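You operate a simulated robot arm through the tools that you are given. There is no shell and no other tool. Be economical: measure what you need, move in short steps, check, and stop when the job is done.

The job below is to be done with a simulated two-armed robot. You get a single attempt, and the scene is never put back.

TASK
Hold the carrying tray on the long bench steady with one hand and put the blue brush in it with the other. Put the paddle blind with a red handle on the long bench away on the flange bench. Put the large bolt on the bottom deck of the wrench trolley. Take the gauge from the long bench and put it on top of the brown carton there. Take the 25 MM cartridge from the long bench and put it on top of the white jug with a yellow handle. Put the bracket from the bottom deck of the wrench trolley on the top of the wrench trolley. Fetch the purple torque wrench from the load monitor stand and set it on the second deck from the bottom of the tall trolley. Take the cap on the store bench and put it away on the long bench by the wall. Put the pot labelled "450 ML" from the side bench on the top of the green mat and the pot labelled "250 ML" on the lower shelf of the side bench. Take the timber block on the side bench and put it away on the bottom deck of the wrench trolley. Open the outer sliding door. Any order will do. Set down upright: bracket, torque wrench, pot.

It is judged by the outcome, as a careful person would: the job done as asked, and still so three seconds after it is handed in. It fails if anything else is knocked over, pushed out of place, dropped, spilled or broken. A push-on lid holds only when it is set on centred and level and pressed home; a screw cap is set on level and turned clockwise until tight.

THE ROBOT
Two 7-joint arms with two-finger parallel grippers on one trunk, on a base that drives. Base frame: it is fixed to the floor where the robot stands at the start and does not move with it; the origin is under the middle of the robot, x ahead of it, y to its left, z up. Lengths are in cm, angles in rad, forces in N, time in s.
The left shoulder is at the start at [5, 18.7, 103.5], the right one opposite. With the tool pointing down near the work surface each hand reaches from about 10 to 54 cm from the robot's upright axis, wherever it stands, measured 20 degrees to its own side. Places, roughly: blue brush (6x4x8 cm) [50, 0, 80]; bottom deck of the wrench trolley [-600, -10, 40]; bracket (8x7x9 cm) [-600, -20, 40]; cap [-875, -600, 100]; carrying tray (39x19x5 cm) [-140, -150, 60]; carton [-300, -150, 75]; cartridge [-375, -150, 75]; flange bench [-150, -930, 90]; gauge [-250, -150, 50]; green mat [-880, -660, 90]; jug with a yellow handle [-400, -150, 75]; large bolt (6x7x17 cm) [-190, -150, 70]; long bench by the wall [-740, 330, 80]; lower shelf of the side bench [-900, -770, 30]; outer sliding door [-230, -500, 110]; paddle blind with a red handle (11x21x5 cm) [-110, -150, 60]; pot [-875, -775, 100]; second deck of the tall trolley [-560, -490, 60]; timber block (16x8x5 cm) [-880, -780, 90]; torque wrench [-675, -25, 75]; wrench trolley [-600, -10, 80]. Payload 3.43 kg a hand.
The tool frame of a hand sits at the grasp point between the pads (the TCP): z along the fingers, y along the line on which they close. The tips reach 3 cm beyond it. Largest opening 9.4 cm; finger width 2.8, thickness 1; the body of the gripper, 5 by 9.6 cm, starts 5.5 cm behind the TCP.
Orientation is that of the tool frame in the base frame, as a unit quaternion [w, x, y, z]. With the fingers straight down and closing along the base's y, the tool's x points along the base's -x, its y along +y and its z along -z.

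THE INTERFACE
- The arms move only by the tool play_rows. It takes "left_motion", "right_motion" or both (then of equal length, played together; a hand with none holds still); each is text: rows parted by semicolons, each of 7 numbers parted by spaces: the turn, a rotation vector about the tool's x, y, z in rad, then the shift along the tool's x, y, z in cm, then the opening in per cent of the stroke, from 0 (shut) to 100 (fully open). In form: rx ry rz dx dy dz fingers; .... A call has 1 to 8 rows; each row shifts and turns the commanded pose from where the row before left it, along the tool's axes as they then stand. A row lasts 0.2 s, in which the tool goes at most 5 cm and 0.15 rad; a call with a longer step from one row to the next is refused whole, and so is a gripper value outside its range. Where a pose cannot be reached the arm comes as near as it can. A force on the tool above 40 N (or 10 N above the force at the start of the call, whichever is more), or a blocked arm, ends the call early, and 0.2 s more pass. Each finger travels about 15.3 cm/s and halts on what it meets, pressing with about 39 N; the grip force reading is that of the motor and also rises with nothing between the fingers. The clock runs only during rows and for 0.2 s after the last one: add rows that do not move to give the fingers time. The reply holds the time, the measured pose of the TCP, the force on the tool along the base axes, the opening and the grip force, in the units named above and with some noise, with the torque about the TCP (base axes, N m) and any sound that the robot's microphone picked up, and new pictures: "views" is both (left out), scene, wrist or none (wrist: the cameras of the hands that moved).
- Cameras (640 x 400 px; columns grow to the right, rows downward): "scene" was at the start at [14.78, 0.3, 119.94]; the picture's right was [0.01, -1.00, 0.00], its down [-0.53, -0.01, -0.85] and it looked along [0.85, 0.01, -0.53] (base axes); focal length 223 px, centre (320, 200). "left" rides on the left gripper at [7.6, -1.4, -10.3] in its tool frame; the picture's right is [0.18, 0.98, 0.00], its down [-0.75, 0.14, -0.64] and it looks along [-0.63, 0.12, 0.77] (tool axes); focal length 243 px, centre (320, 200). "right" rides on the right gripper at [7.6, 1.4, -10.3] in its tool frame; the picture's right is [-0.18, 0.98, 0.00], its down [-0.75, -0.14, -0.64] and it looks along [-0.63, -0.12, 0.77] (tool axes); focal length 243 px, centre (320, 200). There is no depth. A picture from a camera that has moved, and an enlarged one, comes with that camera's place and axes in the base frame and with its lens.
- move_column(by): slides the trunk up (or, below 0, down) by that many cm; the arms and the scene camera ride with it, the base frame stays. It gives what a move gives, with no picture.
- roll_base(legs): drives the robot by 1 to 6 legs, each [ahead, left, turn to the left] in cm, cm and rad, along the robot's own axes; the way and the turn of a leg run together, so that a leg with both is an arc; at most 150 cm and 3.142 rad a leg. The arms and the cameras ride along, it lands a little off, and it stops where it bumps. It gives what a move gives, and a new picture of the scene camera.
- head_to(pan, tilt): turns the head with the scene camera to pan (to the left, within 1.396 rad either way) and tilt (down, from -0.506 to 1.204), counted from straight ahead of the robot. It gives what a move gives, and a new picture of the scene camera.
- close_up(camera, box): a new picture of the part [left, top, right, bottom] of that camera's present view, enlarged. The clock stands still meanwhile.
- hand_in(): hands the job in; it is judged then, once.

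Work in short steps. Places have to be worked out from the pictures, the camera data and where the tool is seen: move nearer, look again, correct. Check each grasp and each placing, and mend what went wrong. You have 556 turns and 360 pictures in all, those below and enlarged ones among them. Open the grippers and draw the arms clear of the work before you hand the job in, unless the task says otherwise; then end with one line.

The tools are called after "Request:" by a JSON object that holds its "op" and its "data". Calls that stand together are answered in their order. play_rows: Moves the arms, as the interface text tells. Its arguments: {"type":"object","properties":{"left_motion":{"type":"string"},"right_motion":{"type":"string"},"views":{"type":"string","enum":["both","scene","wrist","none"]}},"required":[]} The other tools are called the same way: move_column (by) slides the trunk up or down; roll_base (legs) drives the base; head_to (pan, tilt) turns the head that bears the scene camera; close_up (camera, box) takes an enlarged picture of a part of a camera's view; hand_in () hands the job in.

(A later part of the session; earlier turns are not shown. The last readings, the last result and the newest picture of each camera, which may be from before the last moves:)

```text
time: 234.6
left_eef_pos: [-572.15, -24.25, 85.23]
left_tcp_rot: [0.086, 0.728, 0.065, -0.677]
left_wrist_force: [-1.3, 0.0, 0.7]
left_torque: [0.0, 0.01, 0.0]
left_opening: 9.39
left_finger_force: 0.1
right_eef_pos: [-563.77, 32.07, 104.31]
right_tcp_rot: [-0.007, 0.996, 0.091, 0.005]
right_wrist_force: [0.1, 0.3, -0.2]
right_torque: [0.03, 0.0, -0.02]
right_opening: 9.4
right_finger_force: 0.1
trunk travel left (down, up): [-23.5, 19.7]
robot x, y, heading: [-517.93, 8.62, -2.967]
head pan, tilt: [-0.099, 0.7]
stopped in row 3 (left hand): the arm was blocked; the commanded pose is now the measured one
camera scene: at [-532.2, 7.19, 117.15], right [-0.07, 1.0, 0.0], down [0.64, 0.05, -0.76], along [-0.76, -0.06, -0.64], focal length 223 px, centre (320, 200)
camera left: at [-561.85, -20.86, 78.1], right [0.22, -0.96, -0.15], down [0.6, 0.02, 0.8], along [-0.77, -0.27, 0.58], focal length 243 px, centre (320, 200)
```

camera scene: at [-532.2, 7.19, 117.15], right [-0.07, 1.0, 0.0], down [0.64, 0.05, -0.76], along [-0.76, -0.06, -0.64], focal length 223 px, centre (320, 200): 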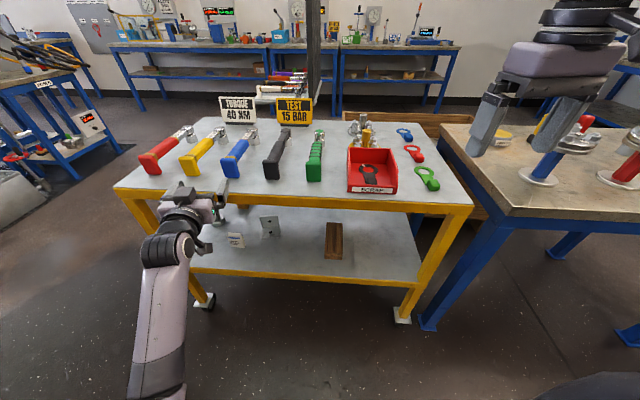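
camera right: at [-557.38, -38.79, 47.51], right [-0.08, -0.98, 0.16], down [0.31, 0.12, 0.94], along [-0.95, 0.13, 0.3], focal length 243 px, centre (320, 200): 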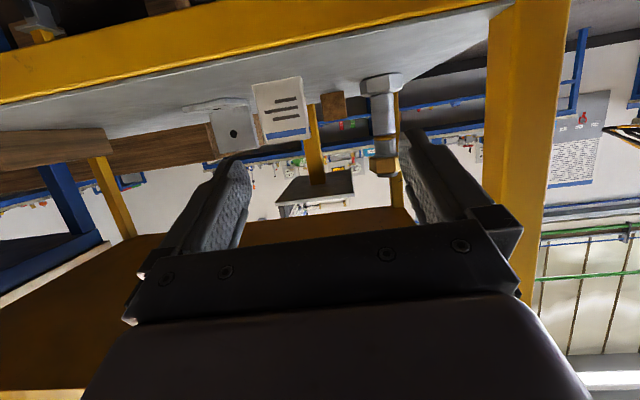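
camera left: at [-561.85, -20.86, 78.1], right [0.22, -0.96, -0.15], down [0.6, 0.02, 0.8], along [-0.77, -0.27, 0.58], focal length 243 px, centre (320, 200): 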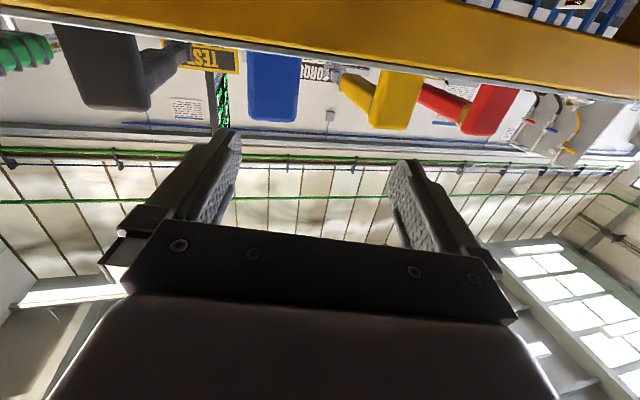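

The trolley hasn't shifted. Restore the pitch and pull back 4 cm more before descending.

Request:
{"op": "play_rows", "data": {"left_motion": "0 0.14 0 0 0 -1.5 100;0.02 0.14 -0.02 0.4 0 -1.5 100;0.02 0.05 -0.02 0.6 0 -1.2 100;0 0 0 0 0 0 100", "views": "none"}}

```text
time: 235.6
left_eef_pos: [-567.9, -23.32, 84.95]
left_tcp_rot: [0.045, 0.829, 0.082, -0.551]
left_wrist_force: [-0.2, 0.0, 0.2]
left_torque: [-0.01, -0.01, -0.01]
left_opening: 9.39
left_finger_force: 0.0
right_eef_pos: [-563.76, 31.95, 104.37]
right_tcp_rot: [-0.007, 0.996, 0.091, 0.006]
right_wrist_force: [-0.4, 0.2, -0.1]
right_torque: [0.0, 0.05, -0.01]
right_opening: 9.42
right_finger_force: 0.0
trunk travel left (down, up): [-23.5, 19.7]
robot x, y, heading: [-518.08, 8.43, -2.97]
head pan, tilt: [-0.099, 0.7]
```

Request:
{"op": "move_column", "data": {"by": -13}}

Request:
{"op": "play_rows", "data": {"left_motion": "0 0 0 3.7 -1 1.5 100;0 0 0 3.7 -1 1.5 100;0 0 0 3.7 -1 1.5 100;0 0 0 3.7 -1 1.5 100;0 0 0 3.7 -1 1.5 100;0 0 0 0 0 0 100", "views": "both"}}

```text
time: 237.2
left_eef_pos: [-567.82, -23.43, 71.82]
left_tcp_rot: [0.047, 0.829, 0.083, -0.551]
left_wrist_force: [0.4, 0.3, -0.1]
left_torque: [0.02, 0.0, 0.0]
left_opening: 9.42
left_finger_force: 0.0
right_eef_pos: [-563.92, 31.91, 91.39]
right_tcp_rot: [-0.008, 0.996, 0.09, 0.006]
right_wrist_force: [-0.1, -0.2, 0.0]
right_torque: [0.02, 0.02, 0.0]
right_opening: 9.39
right_finger_force: 0.0
trunk travel left (down, up): [-10.5, 32.7]
robot x, y, heading: [-518.41, 8.78, -2.97]
head pan, tilt: [-0.099, 0.7]
```

```text
time: 238.0
left_eef_pos: [-572.01, -21.83, 70.3]
left_tcp_rot: [0.056, 0.779, 0.078, -0.62]
left_wrist_force: [-0.2, 0.0, 0.5]
left_torque: [0.0, -0.01, -0.01]
left_opening: 9.41
left_finger_force: 0.1
right_eef_pos: [-563.82, 31.93, 91.37]
right_tcp_rot: [-0.008, 0.996, 0.091, 0.006]
right_wrist_force: [-0.7, 0.2, -0.5]
right_torque: [0.0, -0.04, -0.03]
right_opening: 9.38
right_finger_force: 0.0
trunk travel left (down, up): [-10.5, 32.7]
robot x, y, heading: [-517.88, 8.43, -2.967]
head pan, tilt: [-0.099, 0.7]
stopped in row 3 (left hand): the arm was blocked; the commanded pose is now the measured one
camera scene: at [-532.19, 7.19, 104.15], right [-0.07, 1.0, 0.0], down [0.64, 0.05, -0.77], along [-0.76, -0.06, -0.64], focal length 223 px, centre (320, 200)
camera left: at [-560.68, -18.13, 65.01], right [0.23, -0.95, -0.19], down [0.48, -0.06, 0.88], along [-0.85, -0.29, 0.44], focal length 243 px, centre (320, 200)
```

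scene: 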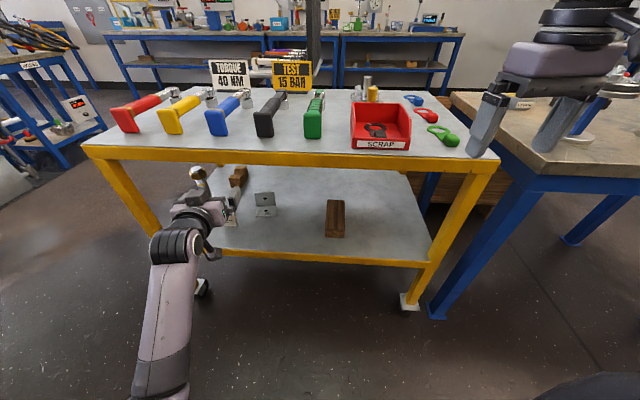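
left: 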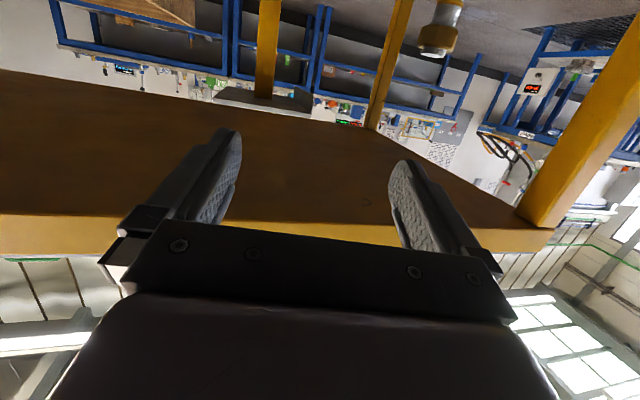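

The folded elbow blocks the descent. I need more standoff from the trolley, so I must see what stops the base behind. Raise the hands first.

Request:
{"op": "play_rows", "data": {"left_motion": "0 0.1 0 -3.5 0 -3 100;0 0.1 0 -4 0 -2.5 100;0 0 0 -4.2 0 -2 100;0 0 0 -4.2 0 -2 100;0 0 0 -4.2 0 -2 100;0 0 0 -4.2 0 -2 100;0 0 0 -4.2 0 -2 100", "views": "none"}}

Request:
{"op": "move_column", "data": {"by": 14}}

Request:
{"op": "head_to", "data": {"pan": -1.39, "tilt": 0.5}}

```text
time: 239.6
left_eef_pos: [-568.44, -21.37, 102.12]
left_tcp_rot: [0.048, 0.837, 0.084, -0.539]
left_wrist_force: [-0.2, -0.5, -0.8]
left_torque: [0.0, 0.0, -0.01]
left_opening: 9.41
left_finger_force: 0.0
right_eef_pos: [-563.8, 31.97, 91.37]
right_tcp_rot: [-0.007, 0.996, 0.091, 0.005]
right_wrist_force: [-0.1, -0.2, 0.7]
right_torque: [0.0, 0.01, 0.01]
right_opening: 9.42
right_finger_force: 0.0
trunk travel left (down, up): [-10.5, 32.7]
robot x, y, heading: [-517.76, 8.53, -2.968]
head pan, tilt: [-0.099, 0.7]
```

```text
time: 241.3
left_eef_pos: [-568.39, -21.4, 116.09]
left_tcp_rot: [0.048, 0.837, 0.083, -0.539]
left_wrist_force: [0.4, -0.2, 0.8]
left_torque: [0.0, -0.03, 0.01]
left_opening: 9.39
left_finger_force: 0.1
right_eef_pos: [-563.75, 32.07, 105.3]
right_tcp_rot: [-0.008, 0.996, 0.091, 0.006]
right_wrist_force: [0.2, 0.5, -0.2]
right_torque: [-0.01, -0.02, -0.02]
right_opening: 9.41
right_finger_force: 0.0
trunk travel left (down, up): [-24.5, 18.7]
robot x, y, heading: [-517.83, 8.42, -2.967]
head pan, tilt: [-0.099, 0.7]
```

```text
time: 242.7
left_eef_pos: [-568.43, -21.34, 116.01]
left_tcp_rot: [0.048, 0.838, 0.083, -0.538]
left_wrist_force: [0.0, -0.3, 0.2]
left_torque: [0.01, 0.0, 0.0]
left_opening: 9.4
left_finger_force: 0.0
right_eef_pos: [-563.66, 32.07, 105.31]
right_tcp_rot: [-0.007, 0.996, 0.09, 0.005]
right_wrist_force: [0.0, -0.1, 0.3]
right_torque: [0.01, 0.02, 0.0]
right_opening: 9.41
right_finger_force: 0.0
trunk travel left (down, up): [-24.5, 18.7]
robot x, y, heading: [-518.16, 8.73, -2.966]
head pan, tilt: [-1.389, 0.499]
camera scene: at [-526.91, 16.35, 119.91], right [0.94, 0.35, 0.0], down [0.17, -0.45, -0.88], along [-0.31, 0.82, -0.48], focal length 223 px, centre (320, 200)
```

scene: 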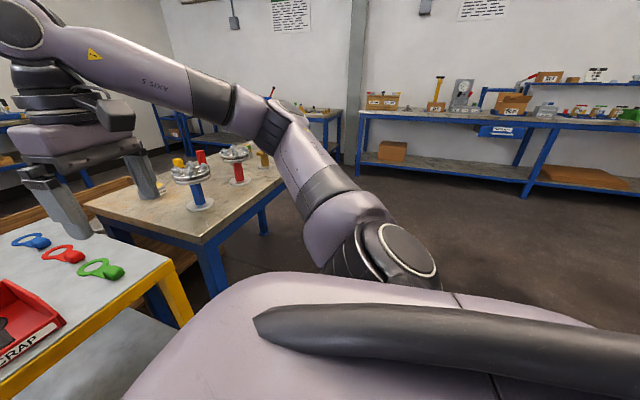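

I'll slide back to the left into the open and turn left to be able to look behind.

Request:
{"op": "roll_base", "data": {"legs": [[6, 0, 0], [0, 70, 0], [0, 0, 1.3]]}}

Request:
{"op": "head_to", "data": {"pan": 1.39, "tilt": 0.7}}

```text
time: 250.3
left_eef_pos: [-495.77, -117.42, 116.18]
left_tcp_rot: [0.364, 0.615, 0.575, -0.398]
left_wrist_force: [0.0, -0.2, 0.0]
left_torque: [0.02, -0.03, -0.02]
left_opening: 9.4
left_finger_force: 0.1
right_eef_pos: [-546.2, -99.0, 105.28]
right_tcp_rot: [-0.01, 0.737, 0.676, 0.0]
right_wrist_force: [0.3, 0.3, 0.0]
right_torque: [-0.03, -0.04, 0.01]
right_opening: 9.4
right_finger_force: 0.1
trunk travel left (down, up): [-24.5, 18.7]
robot x, y, heading: [-511.58, -60.74, -1.666]
head pan, tilt: [-1.389, 0.499]
camera scene: at [-521.21, -67.41, 119.92], right [-0.09, 1.0, 0.0], down [0.48, 0.04, -0.88], along [-0.87, -0.08, -0.48], focal length 223 px, centre (320, 200)
```

scene: 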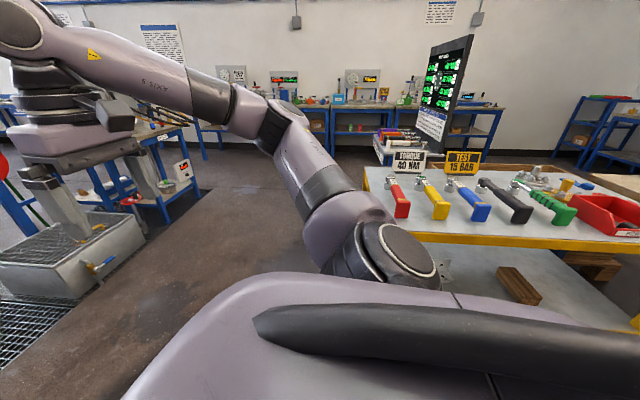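

```text
time: 252.8
left_eef_pos: [-495.84, -117.65, 116.12]
left_tcp_rot: [0.365, 0.615, 0.575, -0.398]
left_wrist_force: [0.5, -0.3, -0.4]
left_torque: [0.0, 0.0, -0.03]
left_opening: 9.4
left_finger_force: 0.1
right_eef_pos: [-546.3, -99.09, 105.29]
right_tcp_rot: [-0.009, 0.737, 0.676, 0.0]
right_wrist_force: [-0.5, -0.5, 0.3]
right_torque: [-0.01, -0.02, 0.0]
right_opening: 9.41
right_finger_force: 0.0
trunk travel left (down, up): [-24.5, 18.7]
robot x, y, heading: [-511.6, -60.78, -1.662]
head pan, tilt: [1.389, 0.7]
camera scene: at [-503.98, -68.89, 118.14], right [-0.27, -0.96, 0.0], down [-0.62, 0.17, -0.76], along [0.74, -0.21, -0.64], focal length 223 px, centre (320, 200)
```

scene: 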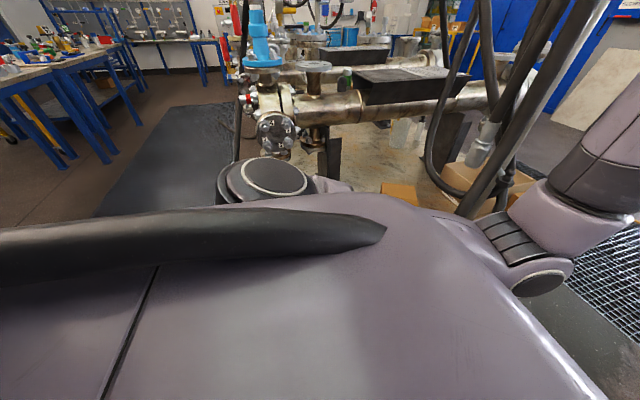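

A floor hose beyond the bench end likely stops the base around y<0; standing at y≈+28 there should be room to back up. Turn back and slide there.

Request:
{"op": "roll_base", "data": {"legs": [[0, 0, -1.3], [0, -70, 0], [0, -21, 0]]}}

Request:
{"op": "head_to", "data": {"pan": 0, "tilt": 0.65}}

```text
time: 261.1
left_eef_pos: [-578.69, -1.92, 116.24]
left_tcp_rot: [0.053, 0.836, 0.09, -0.538]
left_wrist_force: [-1.8, 0.1, 0.5]
left_torque: [-0.01, 0.02, -0.01]
left_opening: 9.4
left_finger_force: 0.0
right_eef_pos: [-574.87, 51.49, 105.27]
right_tcp_rot: [-0.007, 0.995, 0.1, 0.006]
right_wrist_force: [-0.2, 0.1, -0.7]
right_torque: [0.02, -0.01, -0.02]
right_opening: 9.4
right_finger_force: 0.1
trunk travel left (down, up): [-24.5, 18.7]
robot x, y, heading: [-528.91, 29.16, -2.948]
head pan, tilt: [1.389, 0.7]
camera scene: at [-534.42, 19.53, 118.15], right [-1.0, -0.01, 0.0], down [-0.01, 0.64, -0.77], along [0.01, -0.77, -0.64], focal length 223 px, centre (320, 200)
```

scene: 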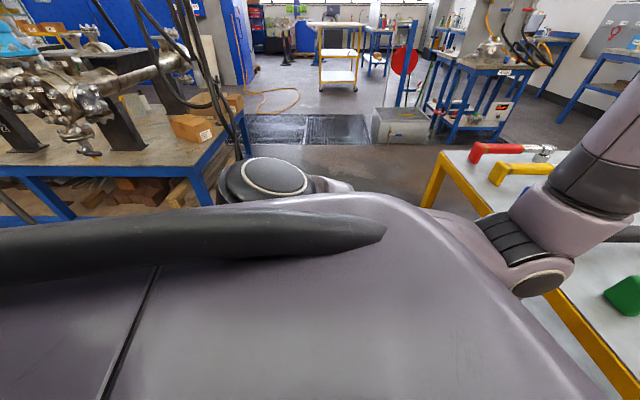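

```text
time: 262.6
left_eef_pos: [-578.8, -1.99, 116.18]
left_tcp_rot: [0.052, 0.837, 0.09, -0.538]
left_wrist_force: [0.5, -0.8, 0.4]
left_torque: [-0.01, -0.02, 0.01]
left_opening: 9.4
left_finger_force: 0.0
right_eef_pos: [-574.89, 51.55, 105.19]
right_tcp_rot: [-0.008, 0.995, 0.099, 0.006]
right_wrist_force: [0.1, 1.2, 0.1]
right_torque: [0.02, -0.01, 0.0]
right_opening: 9.38
right_finger_force: 0.0
trunk travel left (down, up): [-24.5, 18.7]
robot x, y, heading: [-528.45, 29.1, -2.949]
head pan, tilt: [0.0, 0.649]
camera scene: at [-543.01, 26.35, 118.58], right [-0.19, 0.98, 0.0], down [0.59, 0.11, -0.8], along [-0.78, -0.15, -0.6], focal length 223 px, centre (320, 200)
```

scene: 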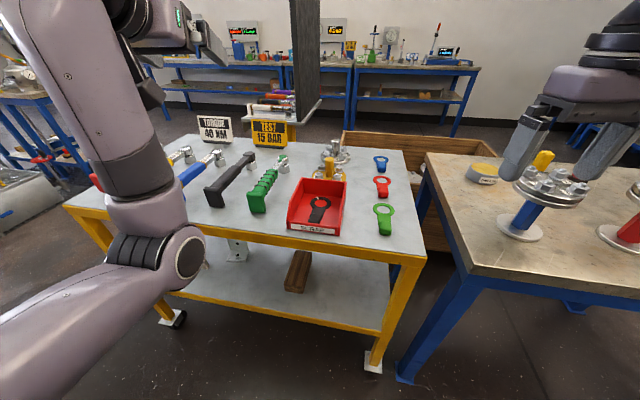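

Now back up to gain standoff.

Request:
{"op": "roll_base", "data": {"legs": [[-26, 0, 0]]}}

```text
time: 264.5
left_eef_pos: [-553.29, 2.91, 116.18]
left_tcp_rot: [0.052, 0.837, 0.09, -0.537]
left_wrist_force: [0.7, -0.2, -0.1]
left_torque: [0.02, -0.02, 0.03]
left_opening: 9.41
left_finger_force: 0.0
right_eef_pos: [-549.66, 56.32, 105.25]
right_tcp_rot: [-0.008, 0.995, 0.1, 0.005]
right_wrist_force: [0.5, 0.0, 0.1]
right_torque: [0.0, 0.0, 0.0]
right_opening: 9.42
right_finger_force: 0.0
trunk travel left (down, up): [-24.5, 18.7]
robot x, y, heading: [-503.54, 33.45, -2.95]
head pan, tilt: [0.0, 0.649]
camera scene: at [-517.69, 31.21, 118.58], right [-0.19, 0.98, 0.0], down [0.59, 0.12, -0.8], along [-0.78, -0.15, -0.6], focal length 223 px, centre (320, 200)
```

scene: 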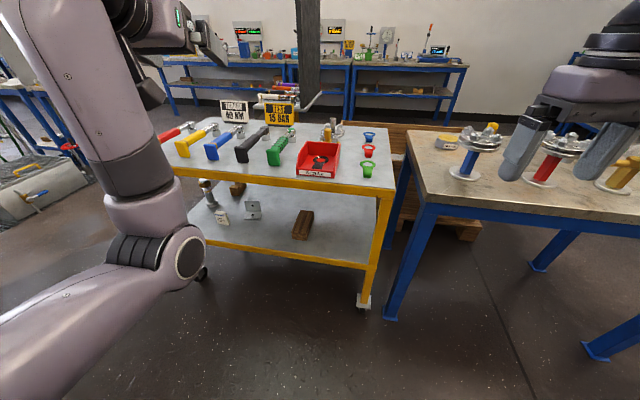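

Plenty of room now. Extend the left arm forward and down in the open.

Request:
{"op": "play_rows", "data": {"left_motion": "0 -0.06 0 3.34 0.5 2.45 100;0 0 0 3.34 0.5 2.45 100;0 0 0 3.34 0.5 2.45 100;0 0 0 3.34 0.5 2.45 100;0 0 0 3.34 0.5 2.45 100;0 0 0 3.34 0.5 2.45 100;0 0 0 3.34 0.5 2.45 100;0 0 0 0 0 0 100", "views": "none"}}

Request:
{"op": "play_rows", "data": {"left_motion": "0 0 0 3.34 0.5 2.45 100;0 0 0 3.34 0.5 2.45 100;0 0 0 3.34 0.5 2.45 100;0 0 0 3.34 0.5 2.45 100;0 0 0 3.34 0.5 2.45 100;0 0 0 3.34 0.5 2.45 100;0 0 0 3.34 0.5 2.45 100;0 0 0 0 0 0 100", "views": "scene"}}

```text
time: 266.3
left_eef_pos: [-559.77, -1.79, 87.93]
left_tcp_rot: [0.055, 0.82, 0.089, -0.563]
left_wrist_force: [0.2, -0.7, 0.5]
left_torque: [0.0, -0.03, -0.01]
left_opening: 9.41
left_finger_force: 0.0
right_eef_pos: [-549.64, 56.32, 105.37]
right_tcp_rot: [-0.008, 0.995, 0.1, 0.005]
right_wrist_force: [0.0, 0.1, -0.2]
right_torque: [0.01, 0.02, -0.02]
right_opening: 9.42
right_finger_force: 0.1
trunk travel left (down, up): [-24.5, 18.7]
robot x, y, heading: [-503.35, 34.07, -2.946]
head pan, tilt: [0.0, 0.649]
```

```text
time: 268.1
left_eef_pos: [-566.34, -6.6, 61.14]
left_tcp_rot: [0.056, 0.819, 0.089, -0.564]
left_wrist_force: [0.6, 0.7, -0.8]
left_torque: [0.0, -0.03, -0.01]
left_opening: 9.41
left_finger_force: 0.1
left hand out of reach, approached as far as the arm can: row 7
right_eef_pos: [-549.64, 56.26, 105.26]
right_tcp_rot: [-0.007, 0.995, 0.1, 0.006]
right_wrist_force: [0.2, 0.3, 1.0]
right_torque: [-0.01, 0.03, 0.0]
right_opening: 9.39
right_finger_force: 0.1
trunk travel left (down, up): [-24.5, 18.7]
robot x, y, heading: [-503.37, 34.09, -2.95]
head pan, tilt: [0.0, 0.649]
camera scene: at [-517.72, 31.21, 118.58], right [-0.19, 0.98, 0.0], down [0.59, 0.12, -0.8], along [-0.78, -0.15, -0.6], focal length 223 px, centre (320, 200)
```

scene: 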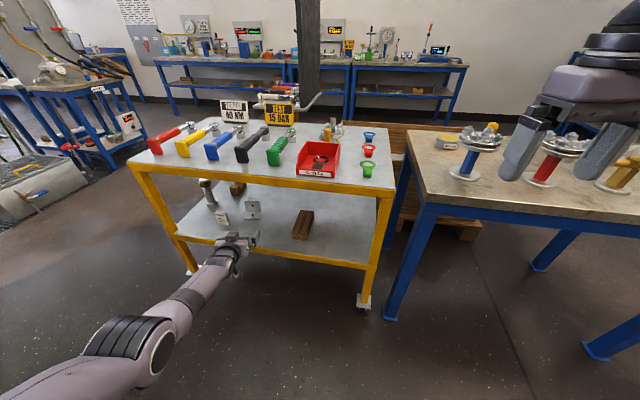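

The arm is nicely extended. Lower the trunk 14 cm and look with the wrist camera.

Request:
{"op": "move_column", "data": {"by": -14}}

Request:
{"op": "play_rows", "data": {"left_motion": "0 0 0 0 0 0 100", "views": "both"}}

```text
time: 269.7
left_eef_pos: [-566.38, -6.48, 47.04]
left_tcp_rot: [0.055, 0.819, 0.089, -0.564]
left_wrist_force: [0.5, -1.1, -0.5]
left_torque: [0.0, 0.04, 0.02]
left_opening: 9.39
left_finger_force: 0.0
right_eef_pos: [-549.62, 56.36, 91.26]
right_tcp_rot: [-0.007, 0.995, 0.099, 0.006]
right_wrist_force: [0.0, 0.0, -0.2]
right_torque: [-0.02, 0.02, 0.04]
right_opening: 9.39
right_finger_force: 0.0
trunk travel left (down, up): [-10.5, 32.7]
robot x, y, heading: [-503.31, 33.7, -2.953]
head pan, tilt: [0.0, 0.649]
```

```text
time: 270.1
left_eef_pos: [-566.22, -6.48, 47.1]
left_tcp_rot: [0.055, 0.82, 0.088, -0.563]
left_wrist_force: [0.3, 0.3, 0.6]
left_torque: [0.01, -0.02, -0.01]
left_opening: 9.38
left_finger_force: 0.1
right_eef_pos: [-549.58, 56.51, 91.31]
right_tcp_rot: [-0.008, 0.995, 0.1, 0.006]
right_wrist_force: [0.2, -0.2, -0.1]
right_torque: [-0.03, 0.03, 0.03]
right_opening: 9.38
right_finger_force: 0.1
trunk travel left (down, up): [-10.5, 32.7]
robot x, y, heading: [-503.56, 33.55, -2.947]
head pan, tilt: [0.0, 0.649]
camera scene: at [-517.71, 31.2, 104.58], right [-0.19, 0.98, 0.0], down [0.59, 0.12, -0.8], along [-0.78, -0.15, -0.6], focal length 223 px, centre (320, 200)
camera left: at [-554.49, -2.49, 43.52], right [0.27, -0.95, -0.18], down [0.35, -0.08, 0.93], along [-0.9, -0.32, 0.31], focal length 243 px, centre (320, 200)
```

scene: 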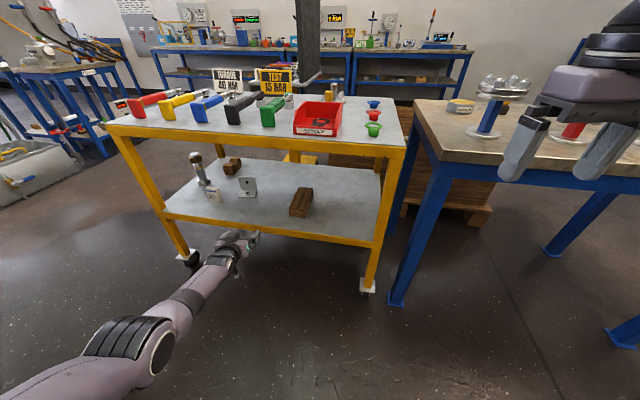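
left: 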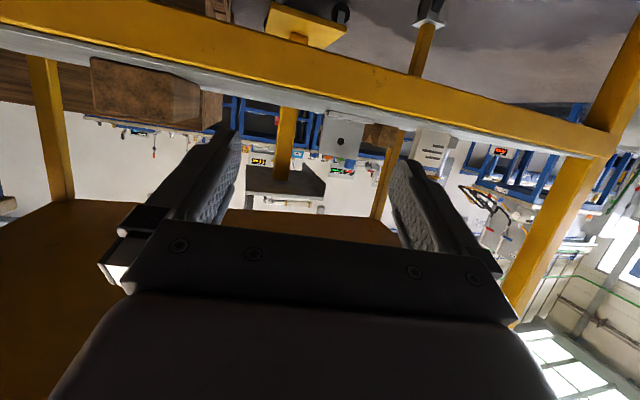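

The bracket is in view between the fingers, about 6 cm further left. Raise slightly, shift left and advance 18 cm.

Request:
{"op": "play_rows", "data": {"left_motion": "0 0 0 -1.2 0 -0.5 100;0 0 0 0 0 0 100", "views": "none"}}

Request:
{"op": "roll_base", "data": {"legs": [[0, 6.5, 0], [16, 0, 0]]}}

Request:
{"op": "play_rows", "data": {"left_motion": "0 0 0 0 0 0 100", "views": "wrist"}}

```text
time: 270.7
left_eef_pos: [-566.18, -6.52, 48.36]
left_tcp_rot: [0.056, 0.82, 0.09, -0.562]
left_wrist_force: [0.5, -0.3, -0.1]
left_torque: [-0.02, -0.02, -0.04]
left_opening: 9.37
left_finger_force: 0.1
right_eef_pos: [-549.66, 56.49, 91.32]
right_tcp_rot: [-0.008, 0.995, 0.1, 0.004]
right_wrist_force: [0.1, -0.2, 0.2]
right_torque: [-0.01, 0.01, 0.02]
right_opening: 9.39
right_finger_force: 0.0
trunk travel left (down, up): [-10.5, 32.7]
robot x, y, heading: [-503.52, 33.78, -2.947]
head pan, tilt: [0.0, 0.649]
```

```text
time: 272.7
left_eef_pos: [-580.68, -15.96, 48.24]
left_tcp_rot: [0.055, 0.82, 0.089, -0.563]
left_wrist_force: [-0.9, 0.0, -0.1]
left_torque: [-0.02, 0.01, 0.0]
left_opening: 9.4
left_finger_force: 0.1
right_eef_pos: [-564.15, 46.95, 91.23]
right_tcp_rot: [-0.008, 0.995, 0.098, 0.006]
right_wrist_force: [0.6, 0.0, -0.3]
right_torque: [0.01, -0.02, 0.0]
right_opening: 9.4
right_finger_force: 0.2
trunk travel left (down, up): [-10.5, 32.7]
robot x, y, heading: [-518.08, 24.46, -2.948]
head pan, tilt: [0.0, 0.649]
camera scene: at [-532.23, 21.82, 104.58], right [-0.19, 0.98, 0.0], down [0.59, 0.11, -0.8], along [-0.78, -0.15, -0.6], focal length 223 px, centre (320, 200)
```

scene: 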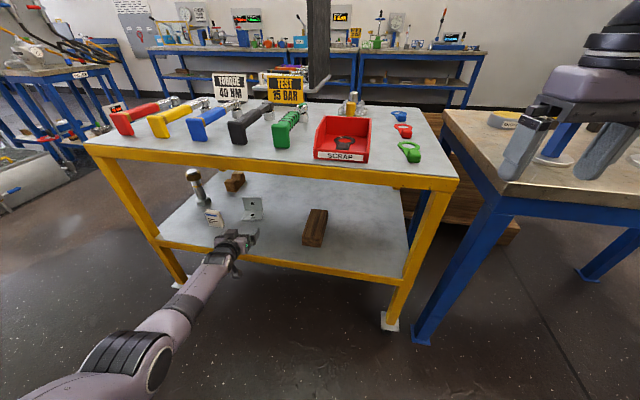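

```text
time: 273.1
left_eef_pos: [-580.7, -15.81, 48.3]
left_tcp_rot: [0.055, 0.82, 0.089, -0.563]
left_wrist_force: [-0.6, -0.7, -0.2]
left_torque: [0.02, -0.01, 0.0]
left_opening: 9.41
left_finger_force: 0.1
right_eef_pos: [-564.1, 46.96, 91.3]
right_tcp_rot: [-0.008, 0.995, 0.099, 0.005]
right_wrist_force: [0.0, -0.3, 0.2]
right_torque: [0.02, 0.06, -0.02]
right_opening: 9.4
right_finger_force: 0.1
trunk travel left (down, up): [-10.5, 32.7]
robot x, y, heading: [-518.14, 24.64, -2.952]
head pan, tilt: [0.0, 0.649]
camera left: at [-568.99, -11.8, 44.8], right [0.27, -0.95, -0.18], down [0.35, -0.08, 0.93], along [-0.9, -0.31, 0.31], focal length 243 px, centre (320, 200)
```

left: 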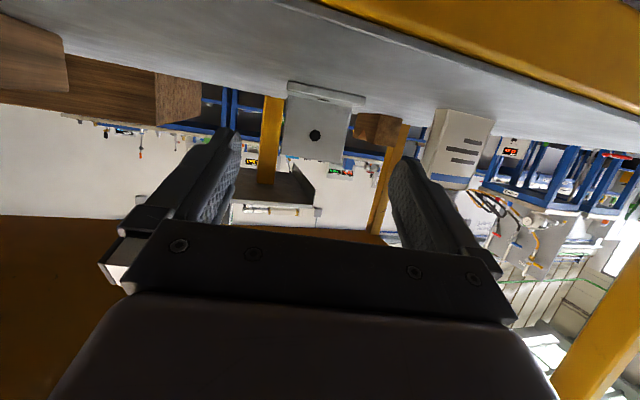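

The bracket is centred on the hand axis. Zoom in to check its yaw relative to the fingers.

Request:
{"op": "close_up", "data": {"camera": "left", "box": [240, 60, 400, 180]}}

```text
3.33 times, centred on (320, 120) of left
camera zoom: at [-568.99, -11.8, 44.8], right [0.27, -0.95, -0.18], down [0.35, -0.08, 0.93], along [-0.9, -0.31, 0.31], focal length 809 px, centre (320, 467)
```

zoom: 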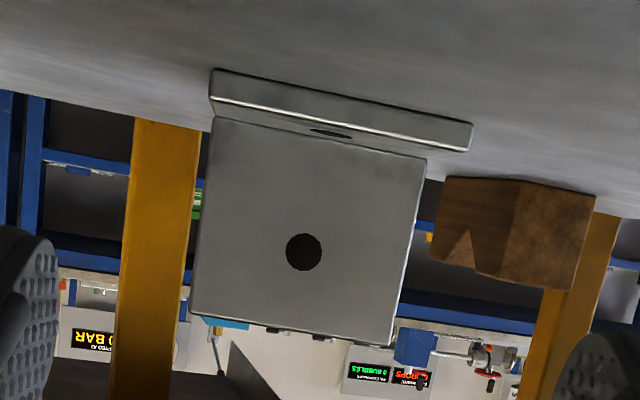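

The bracket is yawed about 0.1 rad less than the hand. Correct yaw, shift 2 cm left, and advance 10 cm.

Request:
{"op": "play_rows", "data": {"left_motion": "0.093 0 0.036 0 1.1 0 100;0 0 0 0 1 0 100;0 0 0 0 0 0 100", "views": "none"}}

Request:
{"op": "roll_base", "data": {"legs": [[10, -0.8, 0]]}}

Request:
{"op": "close_up", "data": {"camera": "left", "box": [160, 40, 480, 240]}}

```text
time: 273.9
left_eef_pos: [-580.5, -17.91, 48.38]
left_tcp_rot: [0.027, 0.823, 0.049, -0.565]
left_wrist_force: [0.1, -0.2, -0.5]
left_torque: [0.01, 0.01, 0.02]
left_opening: 9.4
left_finger_force: 0.0
right_eef_pos: [-564.17, 46.99, 91.26]
right_tcp_rot: [-0.007, 0.995, 0.098, 0.005]
right_wrist_force: [0.2, 0.2, -0.1]
right_torque: [0.0, -0.04, -0.02]
right_opening: 9.4
right_finger_force: 0.0
trunk travel left (down, up): [-10.5, 32.7]
robot x, y, heading: [-517.81, 24.44, -2.949]
head pan, tilt: [0.0, 0.649]
```

```text
time: 275.1
left_eef_pos: [-590.35, -19.01, 48.26]
left_tcp_rot: [0.027, 0.823, 0.048, -0.565]
left_wrist_force: [-0.6, -0.9, 0.2]
left_torque: [-0.02, 0.01, 0.01]
left_opening: 9.37
left_finger_force: 0.1
right_eef_pos: [-574.23, 45.81, 91.38]
right_tcp_rot: [-0.007, 0.995, 0.098, 0.006]
right_wrist_force: [-0.5, 0.0, 0.4]
right_torque: [0.02, -0.01, -0.01]
right_opening: 9.38
right_finger_force: 0.1
trunk travel left (down, up): [-10.5, 32.7]
robot x, y, heading: [-527.86, 22.93, -2.952]
head pan, tilt: [0.0, 0.649]
camera scene: at [-542.19, 20.7, 104.58], right [-0.19, 0.98, 0.0], down [0.59, 0.11, -0.8], along [-0.78, -0.15, -0.6], focal length 223 px, centre (320, 200)
```

scene: 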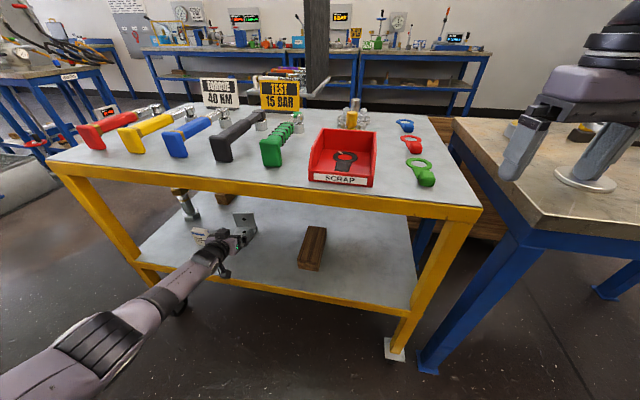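

```text
2.00 times, centred on (320, 140) of left
camera zoom: at [-578.26, -16.2, 44.78], right [0.17, -0.97, -0.18], down [0.34, -0.11, 0.93], along [-0.92, -0.22, 0.31], focal length 485 px, centre (320, 320)
```

zoom: 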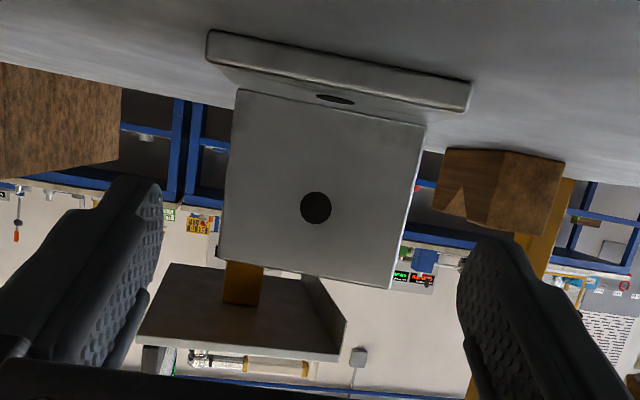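

Small residual: shift 0.6 cm toward -y, yaw 0.05 more, then advance 4 cm and check clearance.

Request:
{"op": "play_rows", "data": {"left_motion": "0.047 0 0.018 0 0.6 0 100;0 0 0 0 0 0 100", "views": "none"}}

Request:
{"op": "roll_base", "data": {"legs": [[3.5, -0.5, 0]]}}

Request:
{"op": "close_up", "data": {"camera": "left", "box": [160, 40, 480, 240]}}

```text
time: 275.7
left_eef_pos: [-590.3, -19.6, 48.14]
left_tcp_rot: [0.012, 0.824, 0.027, -0.565]
left_wrist_force: [0.5, -0.2, 0.3]
left_torque: [-0.04, 0.01, -0.02]
left_opening: 9.38
left_finger_force: 0.0
right_eef_pos: [-574.01, 45.86, 91.33]
right_tcp_rot: [-0.008, 0.995, 0.098, 0.005]
right_wrist_force: [0.1, 0.3, 1.1]
right_torque: [-0.02, 0.0, 0.03]
right_opening: 9.39
right_finger_force: 0.0
trunk travel left (down, up): [-10.5, 32.7]
robot x, y, heading: [-528.12, 23.13, -2.955]
head pan, tilt: [0.0, 0.649]
```

```text
time: 276.6
left_eef_pos: [-593.89, -19.82, 48.24]
left_tcp_rot: [0.013, 0.824, 0.027, -0.566]
left_wrist_force: [-0.7, -0.6, 0.3]
left_torque: [0.01, 0.02, 0.02]
left_opening: 9.37
left_finger_force: 0.1
right_eef_pos: [-577.61, 45.74, 91.31]
right_tcp_rot: [-0.008, 0.995, 0.099, 0.005]
right_wrist_force: [-0.7, 0.4, -0.2]
right_torque: [0.0, -0.05, 0.0]
right_opening: 9.38
right_finger_force: 0.2
trunk travel left (down, up): [-10.5, 32.7]
robot x, y, heading: [-531.78, 23.44, -2.952]
head pan, tilt: [0.0, 0.649]
camera scene: at [-545.69, 20.54, 104.58], right [-0.19, 0.98, 0.0], down [0.59, 0.11, -0.8], along [-0.78, -0.15, -0.6], focal length 223 px, centre (320, 200)
```

scene: 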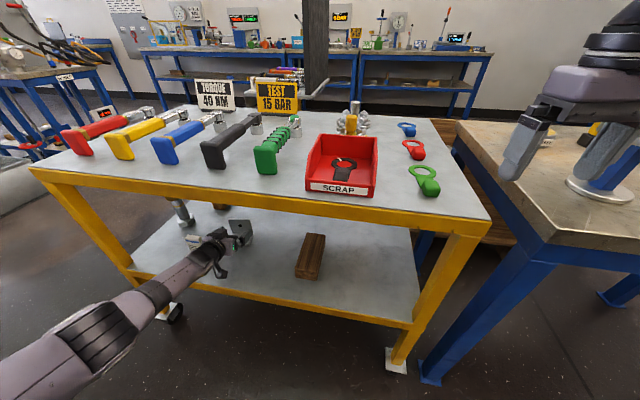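

```text
2.00 times, centred on (320, 140) of left
camera zoom: at [-581.59, -17.57, 44.76], right [0.12, -0.98, -0.18], down [0.34, -0.13, 0.93], along [-0.93, -0.18, 0.31], focal length 485 px, centre (320, 320)
```

zoom: 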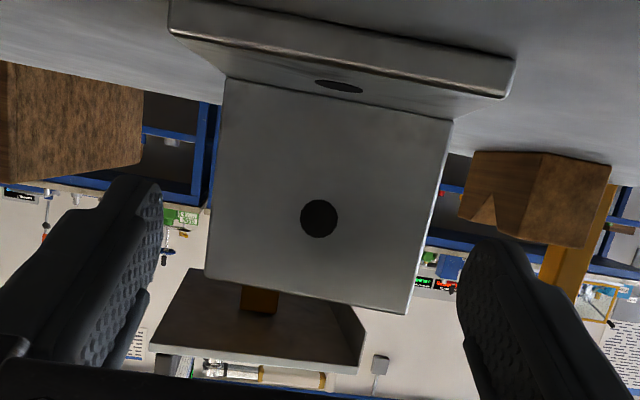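

Well centred; the fingers ride above the base plate. Advance the last 3.8 cm and close.

Request:
{"op": "roll_base", "data": {"legs": [[3.8, -0.5, 0]]}}

Request:
{"op": "play_rows", "data": {"left_motion": "0 0 0 0 0 0 70;0 0 0 0 0 0 0;0 0 0 0 0 0 0;0 0 0 0 0 0 0", "views": "wrist"}}

```text
time: 277.4
left_eef_pos: [-597.53, -20.05, 48.22]
left_tcp_rot: [0.013, 0.824, 0.027, -0.566]
left_wrist_force: [0.2, 0.0, -0.2]
left_torque: [0.0, -0.01, 0.01]
left_opening: 9.38
left_finger_force: 0.0
right_eef_pos: [-581.38, 45.48, 91.36]
right_tcp_rot: [-0.008, 0.995, 0.099, 0.007]
right_wrist_force: [0.3, 0.3, 0.2]
right_torque: [-0.01, 0.0, 0.0]
right_opening: 9.39
right_finger_force: 0.1
trunk travel left (down, up): [-10.5, 32.7]
robot x, y, heading: [-535.34, 22.94, -2.949]
head pan, tilt: [0.0, 0.649]
camera scene: at [-549.51, 20.3, 104.58], right [-0.19, 0.98, 0.0], down [0.59, 0.11, -0.8], along [-0.78, -0.15, -0.6], focal length 223 px, centre (320, 200)
```

scene: 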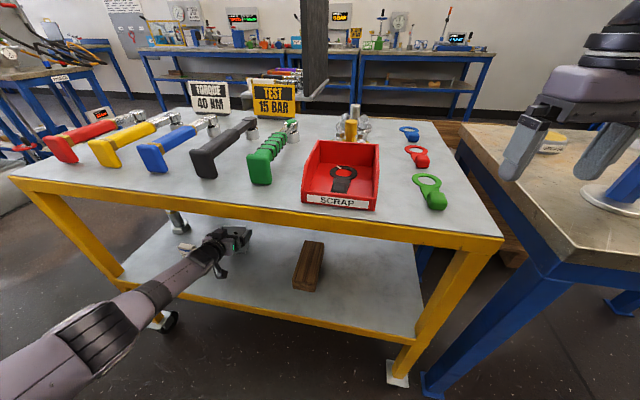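

```text
time: 278.4
left_eef_pos: [-597.68, -20.14, 48.36]
left_tcp_rot: [0.013, 0.824, 0.027, -0.566]
left_wrist_force: [0.4, -2.9, 0.8]
left_torque: [-0.55, 0.09, 0.04]
left_opening: 8.0
left_finger_force: 39.1
right_eef_pos: [-581.4, 45.59, 91.29]
right_tcp_rot: [-0.008, 0.995, 0.099, 0.006]
right_wrist_force: [0.0, -0.9, 0.4]
right_torque: [0.0, 0.02, -0.01]
right_opening: 9.37
right_finger_force: 0.0
trunk travel left (down, up): [-10.5, 32.7]
robot x, y, heading: [-535.11, 22.69, -2.954]
head pan, tilt: [0.0, 0.649]
camera left: at [-585.39, -17.87, 44.78], right [0.13, -0.98, -0.18], down [0.34, -0.13, 0.93], along [-0.93, -0.18, 0.31], focal length 243 px, centre (320, 200)
```

left: 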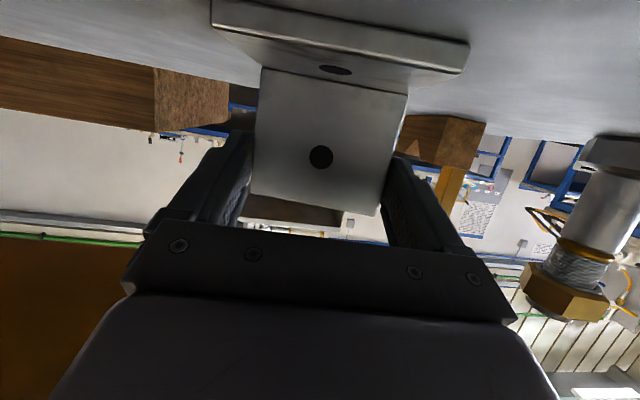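

Gripped at 8.0 cm. Lift by the trunk 5 cm and check.

Request:
{"op": "move_column", "data": {"by": 5}}

Request:
{"op": "play_rows", "data": {"left_motion": "0 0 0 0 0 0 0", "views": "wrist"}}

```text
time: 279.3
left_eef_pos: [-597.66, -20.12, 53.27]
left_tcp_rot: [0.012, 0.825, 0.027, -0.565]
left_wrist_force: [-0.6, 1.1, -8.7]
left_torque: [0.12, -0.02, 0.0]
left_opening: 7.96
left_finger_force: 39.1
right_eef_pos: [-581.5, 45.45, 96.29]
right_tcp_rot: [-0.008, 0.995, 0.098, 0.006]
right_wrist_force: [1.0, 0.3, -0.2]
right_torque: [0.02, -0.02, 0.01]
right_opening: 9.4
right_finger_force: 0.1
trunk travel left (down, up): [-15.5, 27.7]
robot x, y, heading: [-535.48, 23.29, -2.948]
head pan, tilt: [0.0, 0.649]
```

```text
time: 279.7
left_eef_pos: [-597.6, -20.02, 53.19]
left_tcp_rot: [0.013, 0.824, 0.027, -0.565]
left_wrist_force: [-0.6, -0.5, -7.3]
left_torque: [-0.04, -0.02, -0.01]
left_opening: 7.95
left_finger_force: 39.3
right_eef_pos: [-581.5, 45.52, 96.24]
right_tcp_rot: [-0.008, 0.995, 0.099, 0.007]
right_wrist_force: [0.2, 0.3, 0.3]
right_torque: [0.01, -0.01, -0.02]
right_opening: 9.41
right_finger_force: 0.0
trunk travel left (down, up): [-15.5, 27.7]
robot x, y, heading: [-535.11, 23.13, -2.954]
head pan, tilt: [0.0, 0.649]
camera left: at [-585.39, -17.83, 49.67], right [0.13, -0.98, -0.18], down [0.34, -0.13, 0.93], along [-0.93, -0.18, 0.31], focal length 243 px, centre (320, 200)
```

left: 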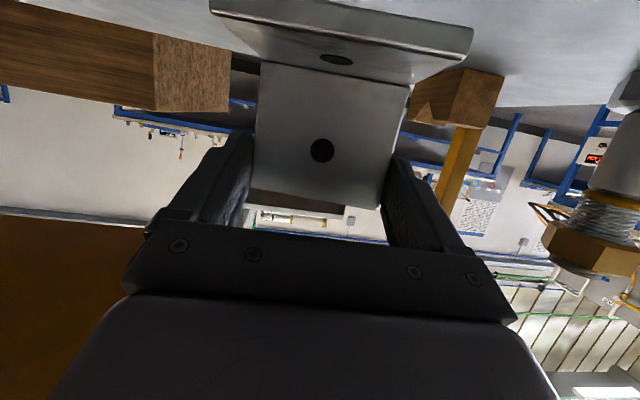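

Lifted cleanly. Back straight out.

Request:
{"op": "roll_base", "data": {"legs": [[-34, 0, 0]]}}

```text
time: 282.0
left_eef_pos: [-564.43, -13.69, 53.24]
left_tcp_rot: [0.013, 0.824, 0.028, -0.566]
left_wrist_force: [-0.5, -0.6, -9.4]
left_torque: [-0.07, -0.07, 0.02]
left_opening: 7.94
left_finger_force: 39.2
right_eef_pos: [-548.24, 51.79, 96.24]
right_tcp_rot: [-0.008, 0.995, 0.099, 0.006]
right_wrist_force: [-0.3, 0.3, -0.6]
right_torque: [0.01, -0.03, 0.03]
right_opening: 9.42
right_finger_force: 0.1
trunk travel left (down, up): [-15.5, 27.7]
robot x, y, heading: [-502.08, 29.4, -2.951]
head pan, tilt: [0.0, 0.649]
camera scene: at [-516.33, 26.69, 109.57], right [-0.19, 0.98, 0.0], down [0.59, 0.12, -0.8], along [-0.78, -0.15, -0.61], focal length 223 px, centre (320, 200)
```

scene: 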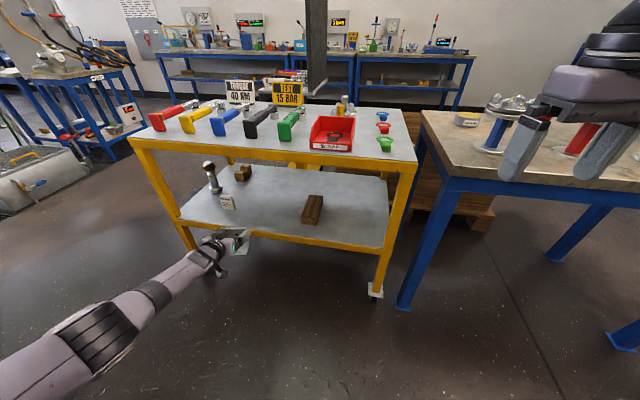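

Bracket is out. Raise trunk and arm so it clears everything on the top deck.

Request:
{"op": "move_column", "data": {"by": 24}}

Request:
{"op": "play_rows", "data": {"left_motion": "0 0 0 -4.1 0 -1.6 0;0 0 0 -4.1 0 -1.6 0;0 0 0 -4.1 0 -1.6 0;0 0 0 -4.1 0 -1.6 0;0 0 0 -4.1 0 -1.6 0;0 0 0 0 0 0 0", "views": "both"}}

```text
time: 284.5
left_eef_pos: [-564.37, -13.68, 77.12]
left_tcp_rot: [0.013, 0.824, 0.028, -0.566]
left_wrist_force: [0.6, 0.0, -7.5]
left_torque: [-0.02, -0.05, 0.0]
left_opening: 7.97
left_finger_force: 38.7
right_eef_pos: [-548.28, 51.84, 120.37]
right_tcp_rot: [-0.007, 0.995, 0.099, 0.007]
right_wrist_force: [0.1, -0.4, -0.3]
right_torque: [0.03, 0.03, 0.0]
right_opening: 9.4
right_finger_force: 0.2
trunk travel left (down, up): [-39.5, 3.7]
robot x, y, heading: [-502.09, 29.16, -2.951]
head pan, tilt: [0.0, 0.649]
```

```text
time: 285.9
left_eef_pos: [-564.18, -13.91, 99.12]
left_tcp_rot: [0.014, 0.824, 0.029, -0.565]
left_wrist_force: [1.0, -0.4, -7.3]
left_torque: [-0.03, -0.07, 0.0]
left_opening: 7.99
left_finger_force: 39.3
right_eef_pos: [-548.36, 51.8, 120.24]
right_tcp_rot: [-0.007, 0.995, 0.099, 0.006]
right_wrist_force: [-0.7, 0.3, 0.2]
right_torque: [-0.02, 0.01, -0.03]
right_opening: 9.41
right_finger_force: 0.0
trunk travel left (down, up): [-39.5, 3.7]
robot x, y, heading: [-502.02, 29.31, -2.95]
head pan, tilt: [0.0, 0.649]
camera scene: at [-516.37, 26.65, 133.56], right [-0.19, 0.98, 0.0], down [0.59, 0.12, -0.8], along [-0.78, -0.15, -0.61], focal length 223 px, centre (320, 200)
camera left: at [-551.94, -11.71, 95.68], right [0.13, -0.98, -0.18], down [0.33, -0.13, 0.93], along [-0.93, -0.18, 0.31], focal length 243 px, centre (320, 200)
```

scene: 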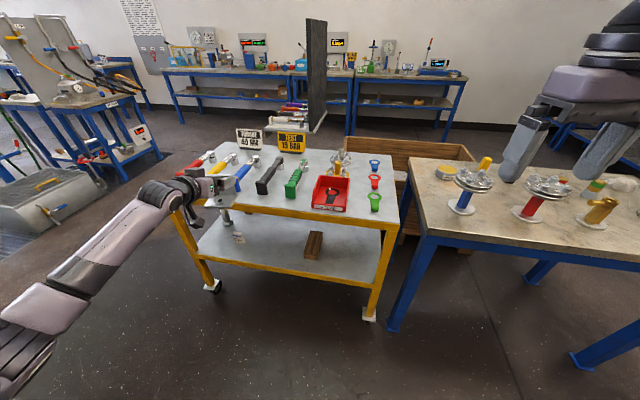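
left: 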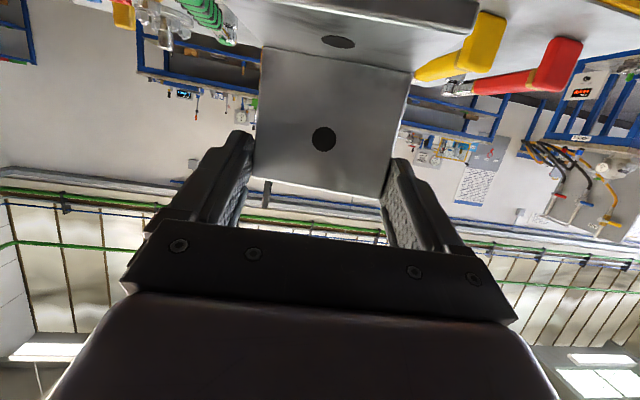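

Clear. Turn to square with the trolley (right 0.19), then bring the hand toward the midline.

Request:
{"op": "roll_base", "data": {"legs": [[0, 0, -0.19]]}}

Request:
{"op": "play_rows", "data": {"left_motion": "0 0 0 0 -4 0 0;0 0 0 0 -4 0 0;0 0 0 0 -4 0 0;0 0 0 0 -4 0 0;0 0 0 0 -4 0 0;0 0 0 0 -4 0 0;0 0 0 0 0 0 0", "views": "scene"}}

```text
time: 287.0
left_eef_pos: [-571.22, -1.24, 99.15]
left_tcp_rot: [-0.04, 0.824, -0.05, -0.563]
left_wrist_force: [-0.6, 0.6, -6.9]
left_torque: [-0.03, -0.03, -0.03]
left_opening: 7.98
left_finger_force: 38.8
right_eef_pos: [-543.21, 60.25, 120.23]
right_tcp_rot: [-0.007, 1.0, 0.005, 0.007]
right_wrist_force: [-0.4, 0.0, 0.0]
right_torque: [-0.02, -0.01, 0.01]
right_opening: 9.42
right_finger_force: 0.1
trunk travel left (down, up): [-39.5, 3.7]
robot x, y, heading: [-501.8, 29.42, -3.14]
head pan, tilt: [0.0, 0.649]
camera scene: at [-516.63, 29.46, 133.56], right [0.0, 1.0, 0.0], down [0.61, 0.0, -0.8], along [-0.8, 0.0, -0.61], focal length 223 px, centre (320, 200)
```

scene: 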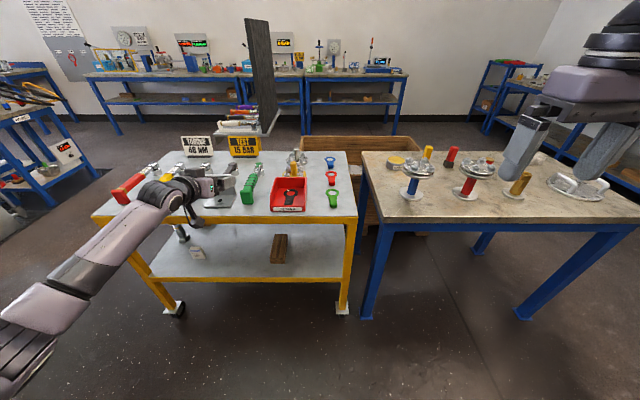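

```text
time: 288.6
left_eef_pos: [-568.2, 22.26, 99.38]
left_tcp_rot: [-0.039, 0.824, -0.05, -0.563]
left_wrist_force: [0.3, -0.6, -6.5]
left_torque: [-0.05, -0.06, -0.02]
left_opening: 7.98
left_finger_force: 38.9
right_eef_pos: [-543.23, 60.07, 120.25]
right_tcp_rot: [-0.006, 1.0, 0.004, 0.007]
right_wrist_force: [-0.6, 0.9, 0.2]
right_torque: [0.02, -0.02, -0.01]
right_opening: 9.4
right_finger_force: 0.1
trunk travel left (down, up): [-39.5, 3.7]
robot x, y, heading: [-501.92, 29.17, -3.138]
head pan, tilt: [0.0, 0.649]
camera scene: at [-516.63, 29.42, 133.56], right [0.0, 1.0, 0.0], down [0.61, 0.0, -0.8], along [-0.8, 0.0, -0.61], focal length 223 px, centre (320, 200)
```

scene: 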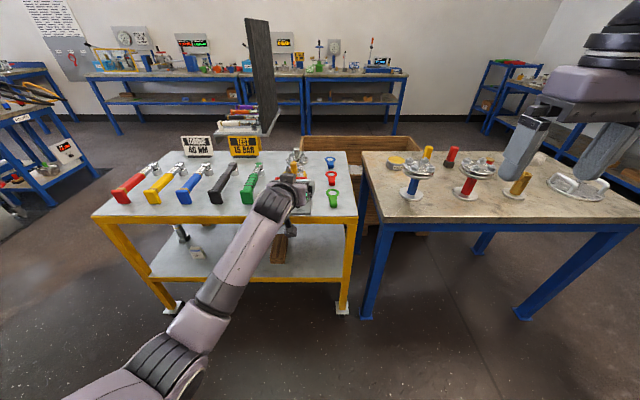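

Move forward over the deck and slide left so the bracket is above the free spot.

Request:
{"op": "roll_base", "data": {"legs": [[25, 0, 0], [0, 16, 0]]}}

Request:
{"op": "close_up", "data": {"camera": "scene", "box": [120, 120, 440, 320]}}

```text
time: 291.4
left_eef_pos: [-593.16, 6.27, 99.35]
left_tcp_rot: [-0.04, 0.824, -0.05, -0.564]
left_wrist_force: [-0.1, 0.1, -7.7]
left_torque: [-0.05, -0.04, 0.0]
left_opening: 7.98
left_finger_force: 39.2
right_eef_pos: [-568.29, 44.03, 120.19]
right_tcp_rot: [-0.006, 1.0, 0.004, 0.007]
right_wrist_force: [0.0, -0.2, 0.3]
right_torque: [0.04, -0.02, -0.02]
right_opening: 9.38
right_finger_force: 0.0
trunk travel left (down, up): [-39.5, 3.7]
robot x, y, heading: [-526.78, 13.24, -3.134]
head pan, tilt: [0.0, 0.649]
camera scene: at [-541.68, 13.35, 133.57], right [0.0, 1.0, 0.0], down [0.61, 0.0, -0.8], along [-0.8, 0.0, -0.61], focal length 223 px, centre (320, 200)
```

scene: 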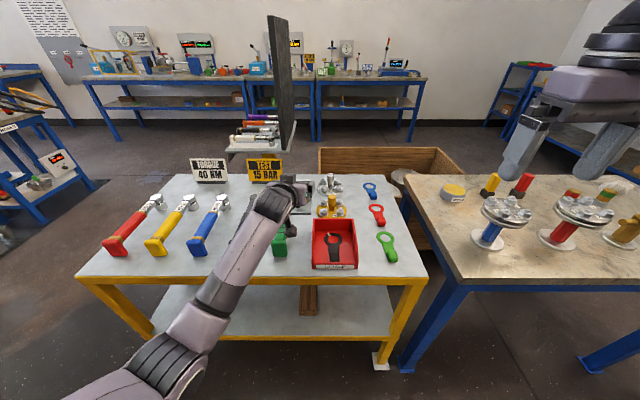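

```text
2.00 times, centred on (280, 220) of scene
camera zoom: at [-541.68, 13.35, 133.57], right [0.0, 1.0, 0.0], down [0.61, 0.0, -0.8], along [-0.8, 0.0, -0.61], focal length 447 px, centre (400, 160)
```

zoom: 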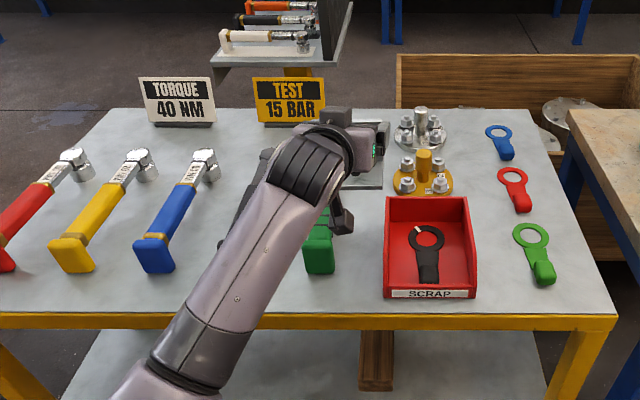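

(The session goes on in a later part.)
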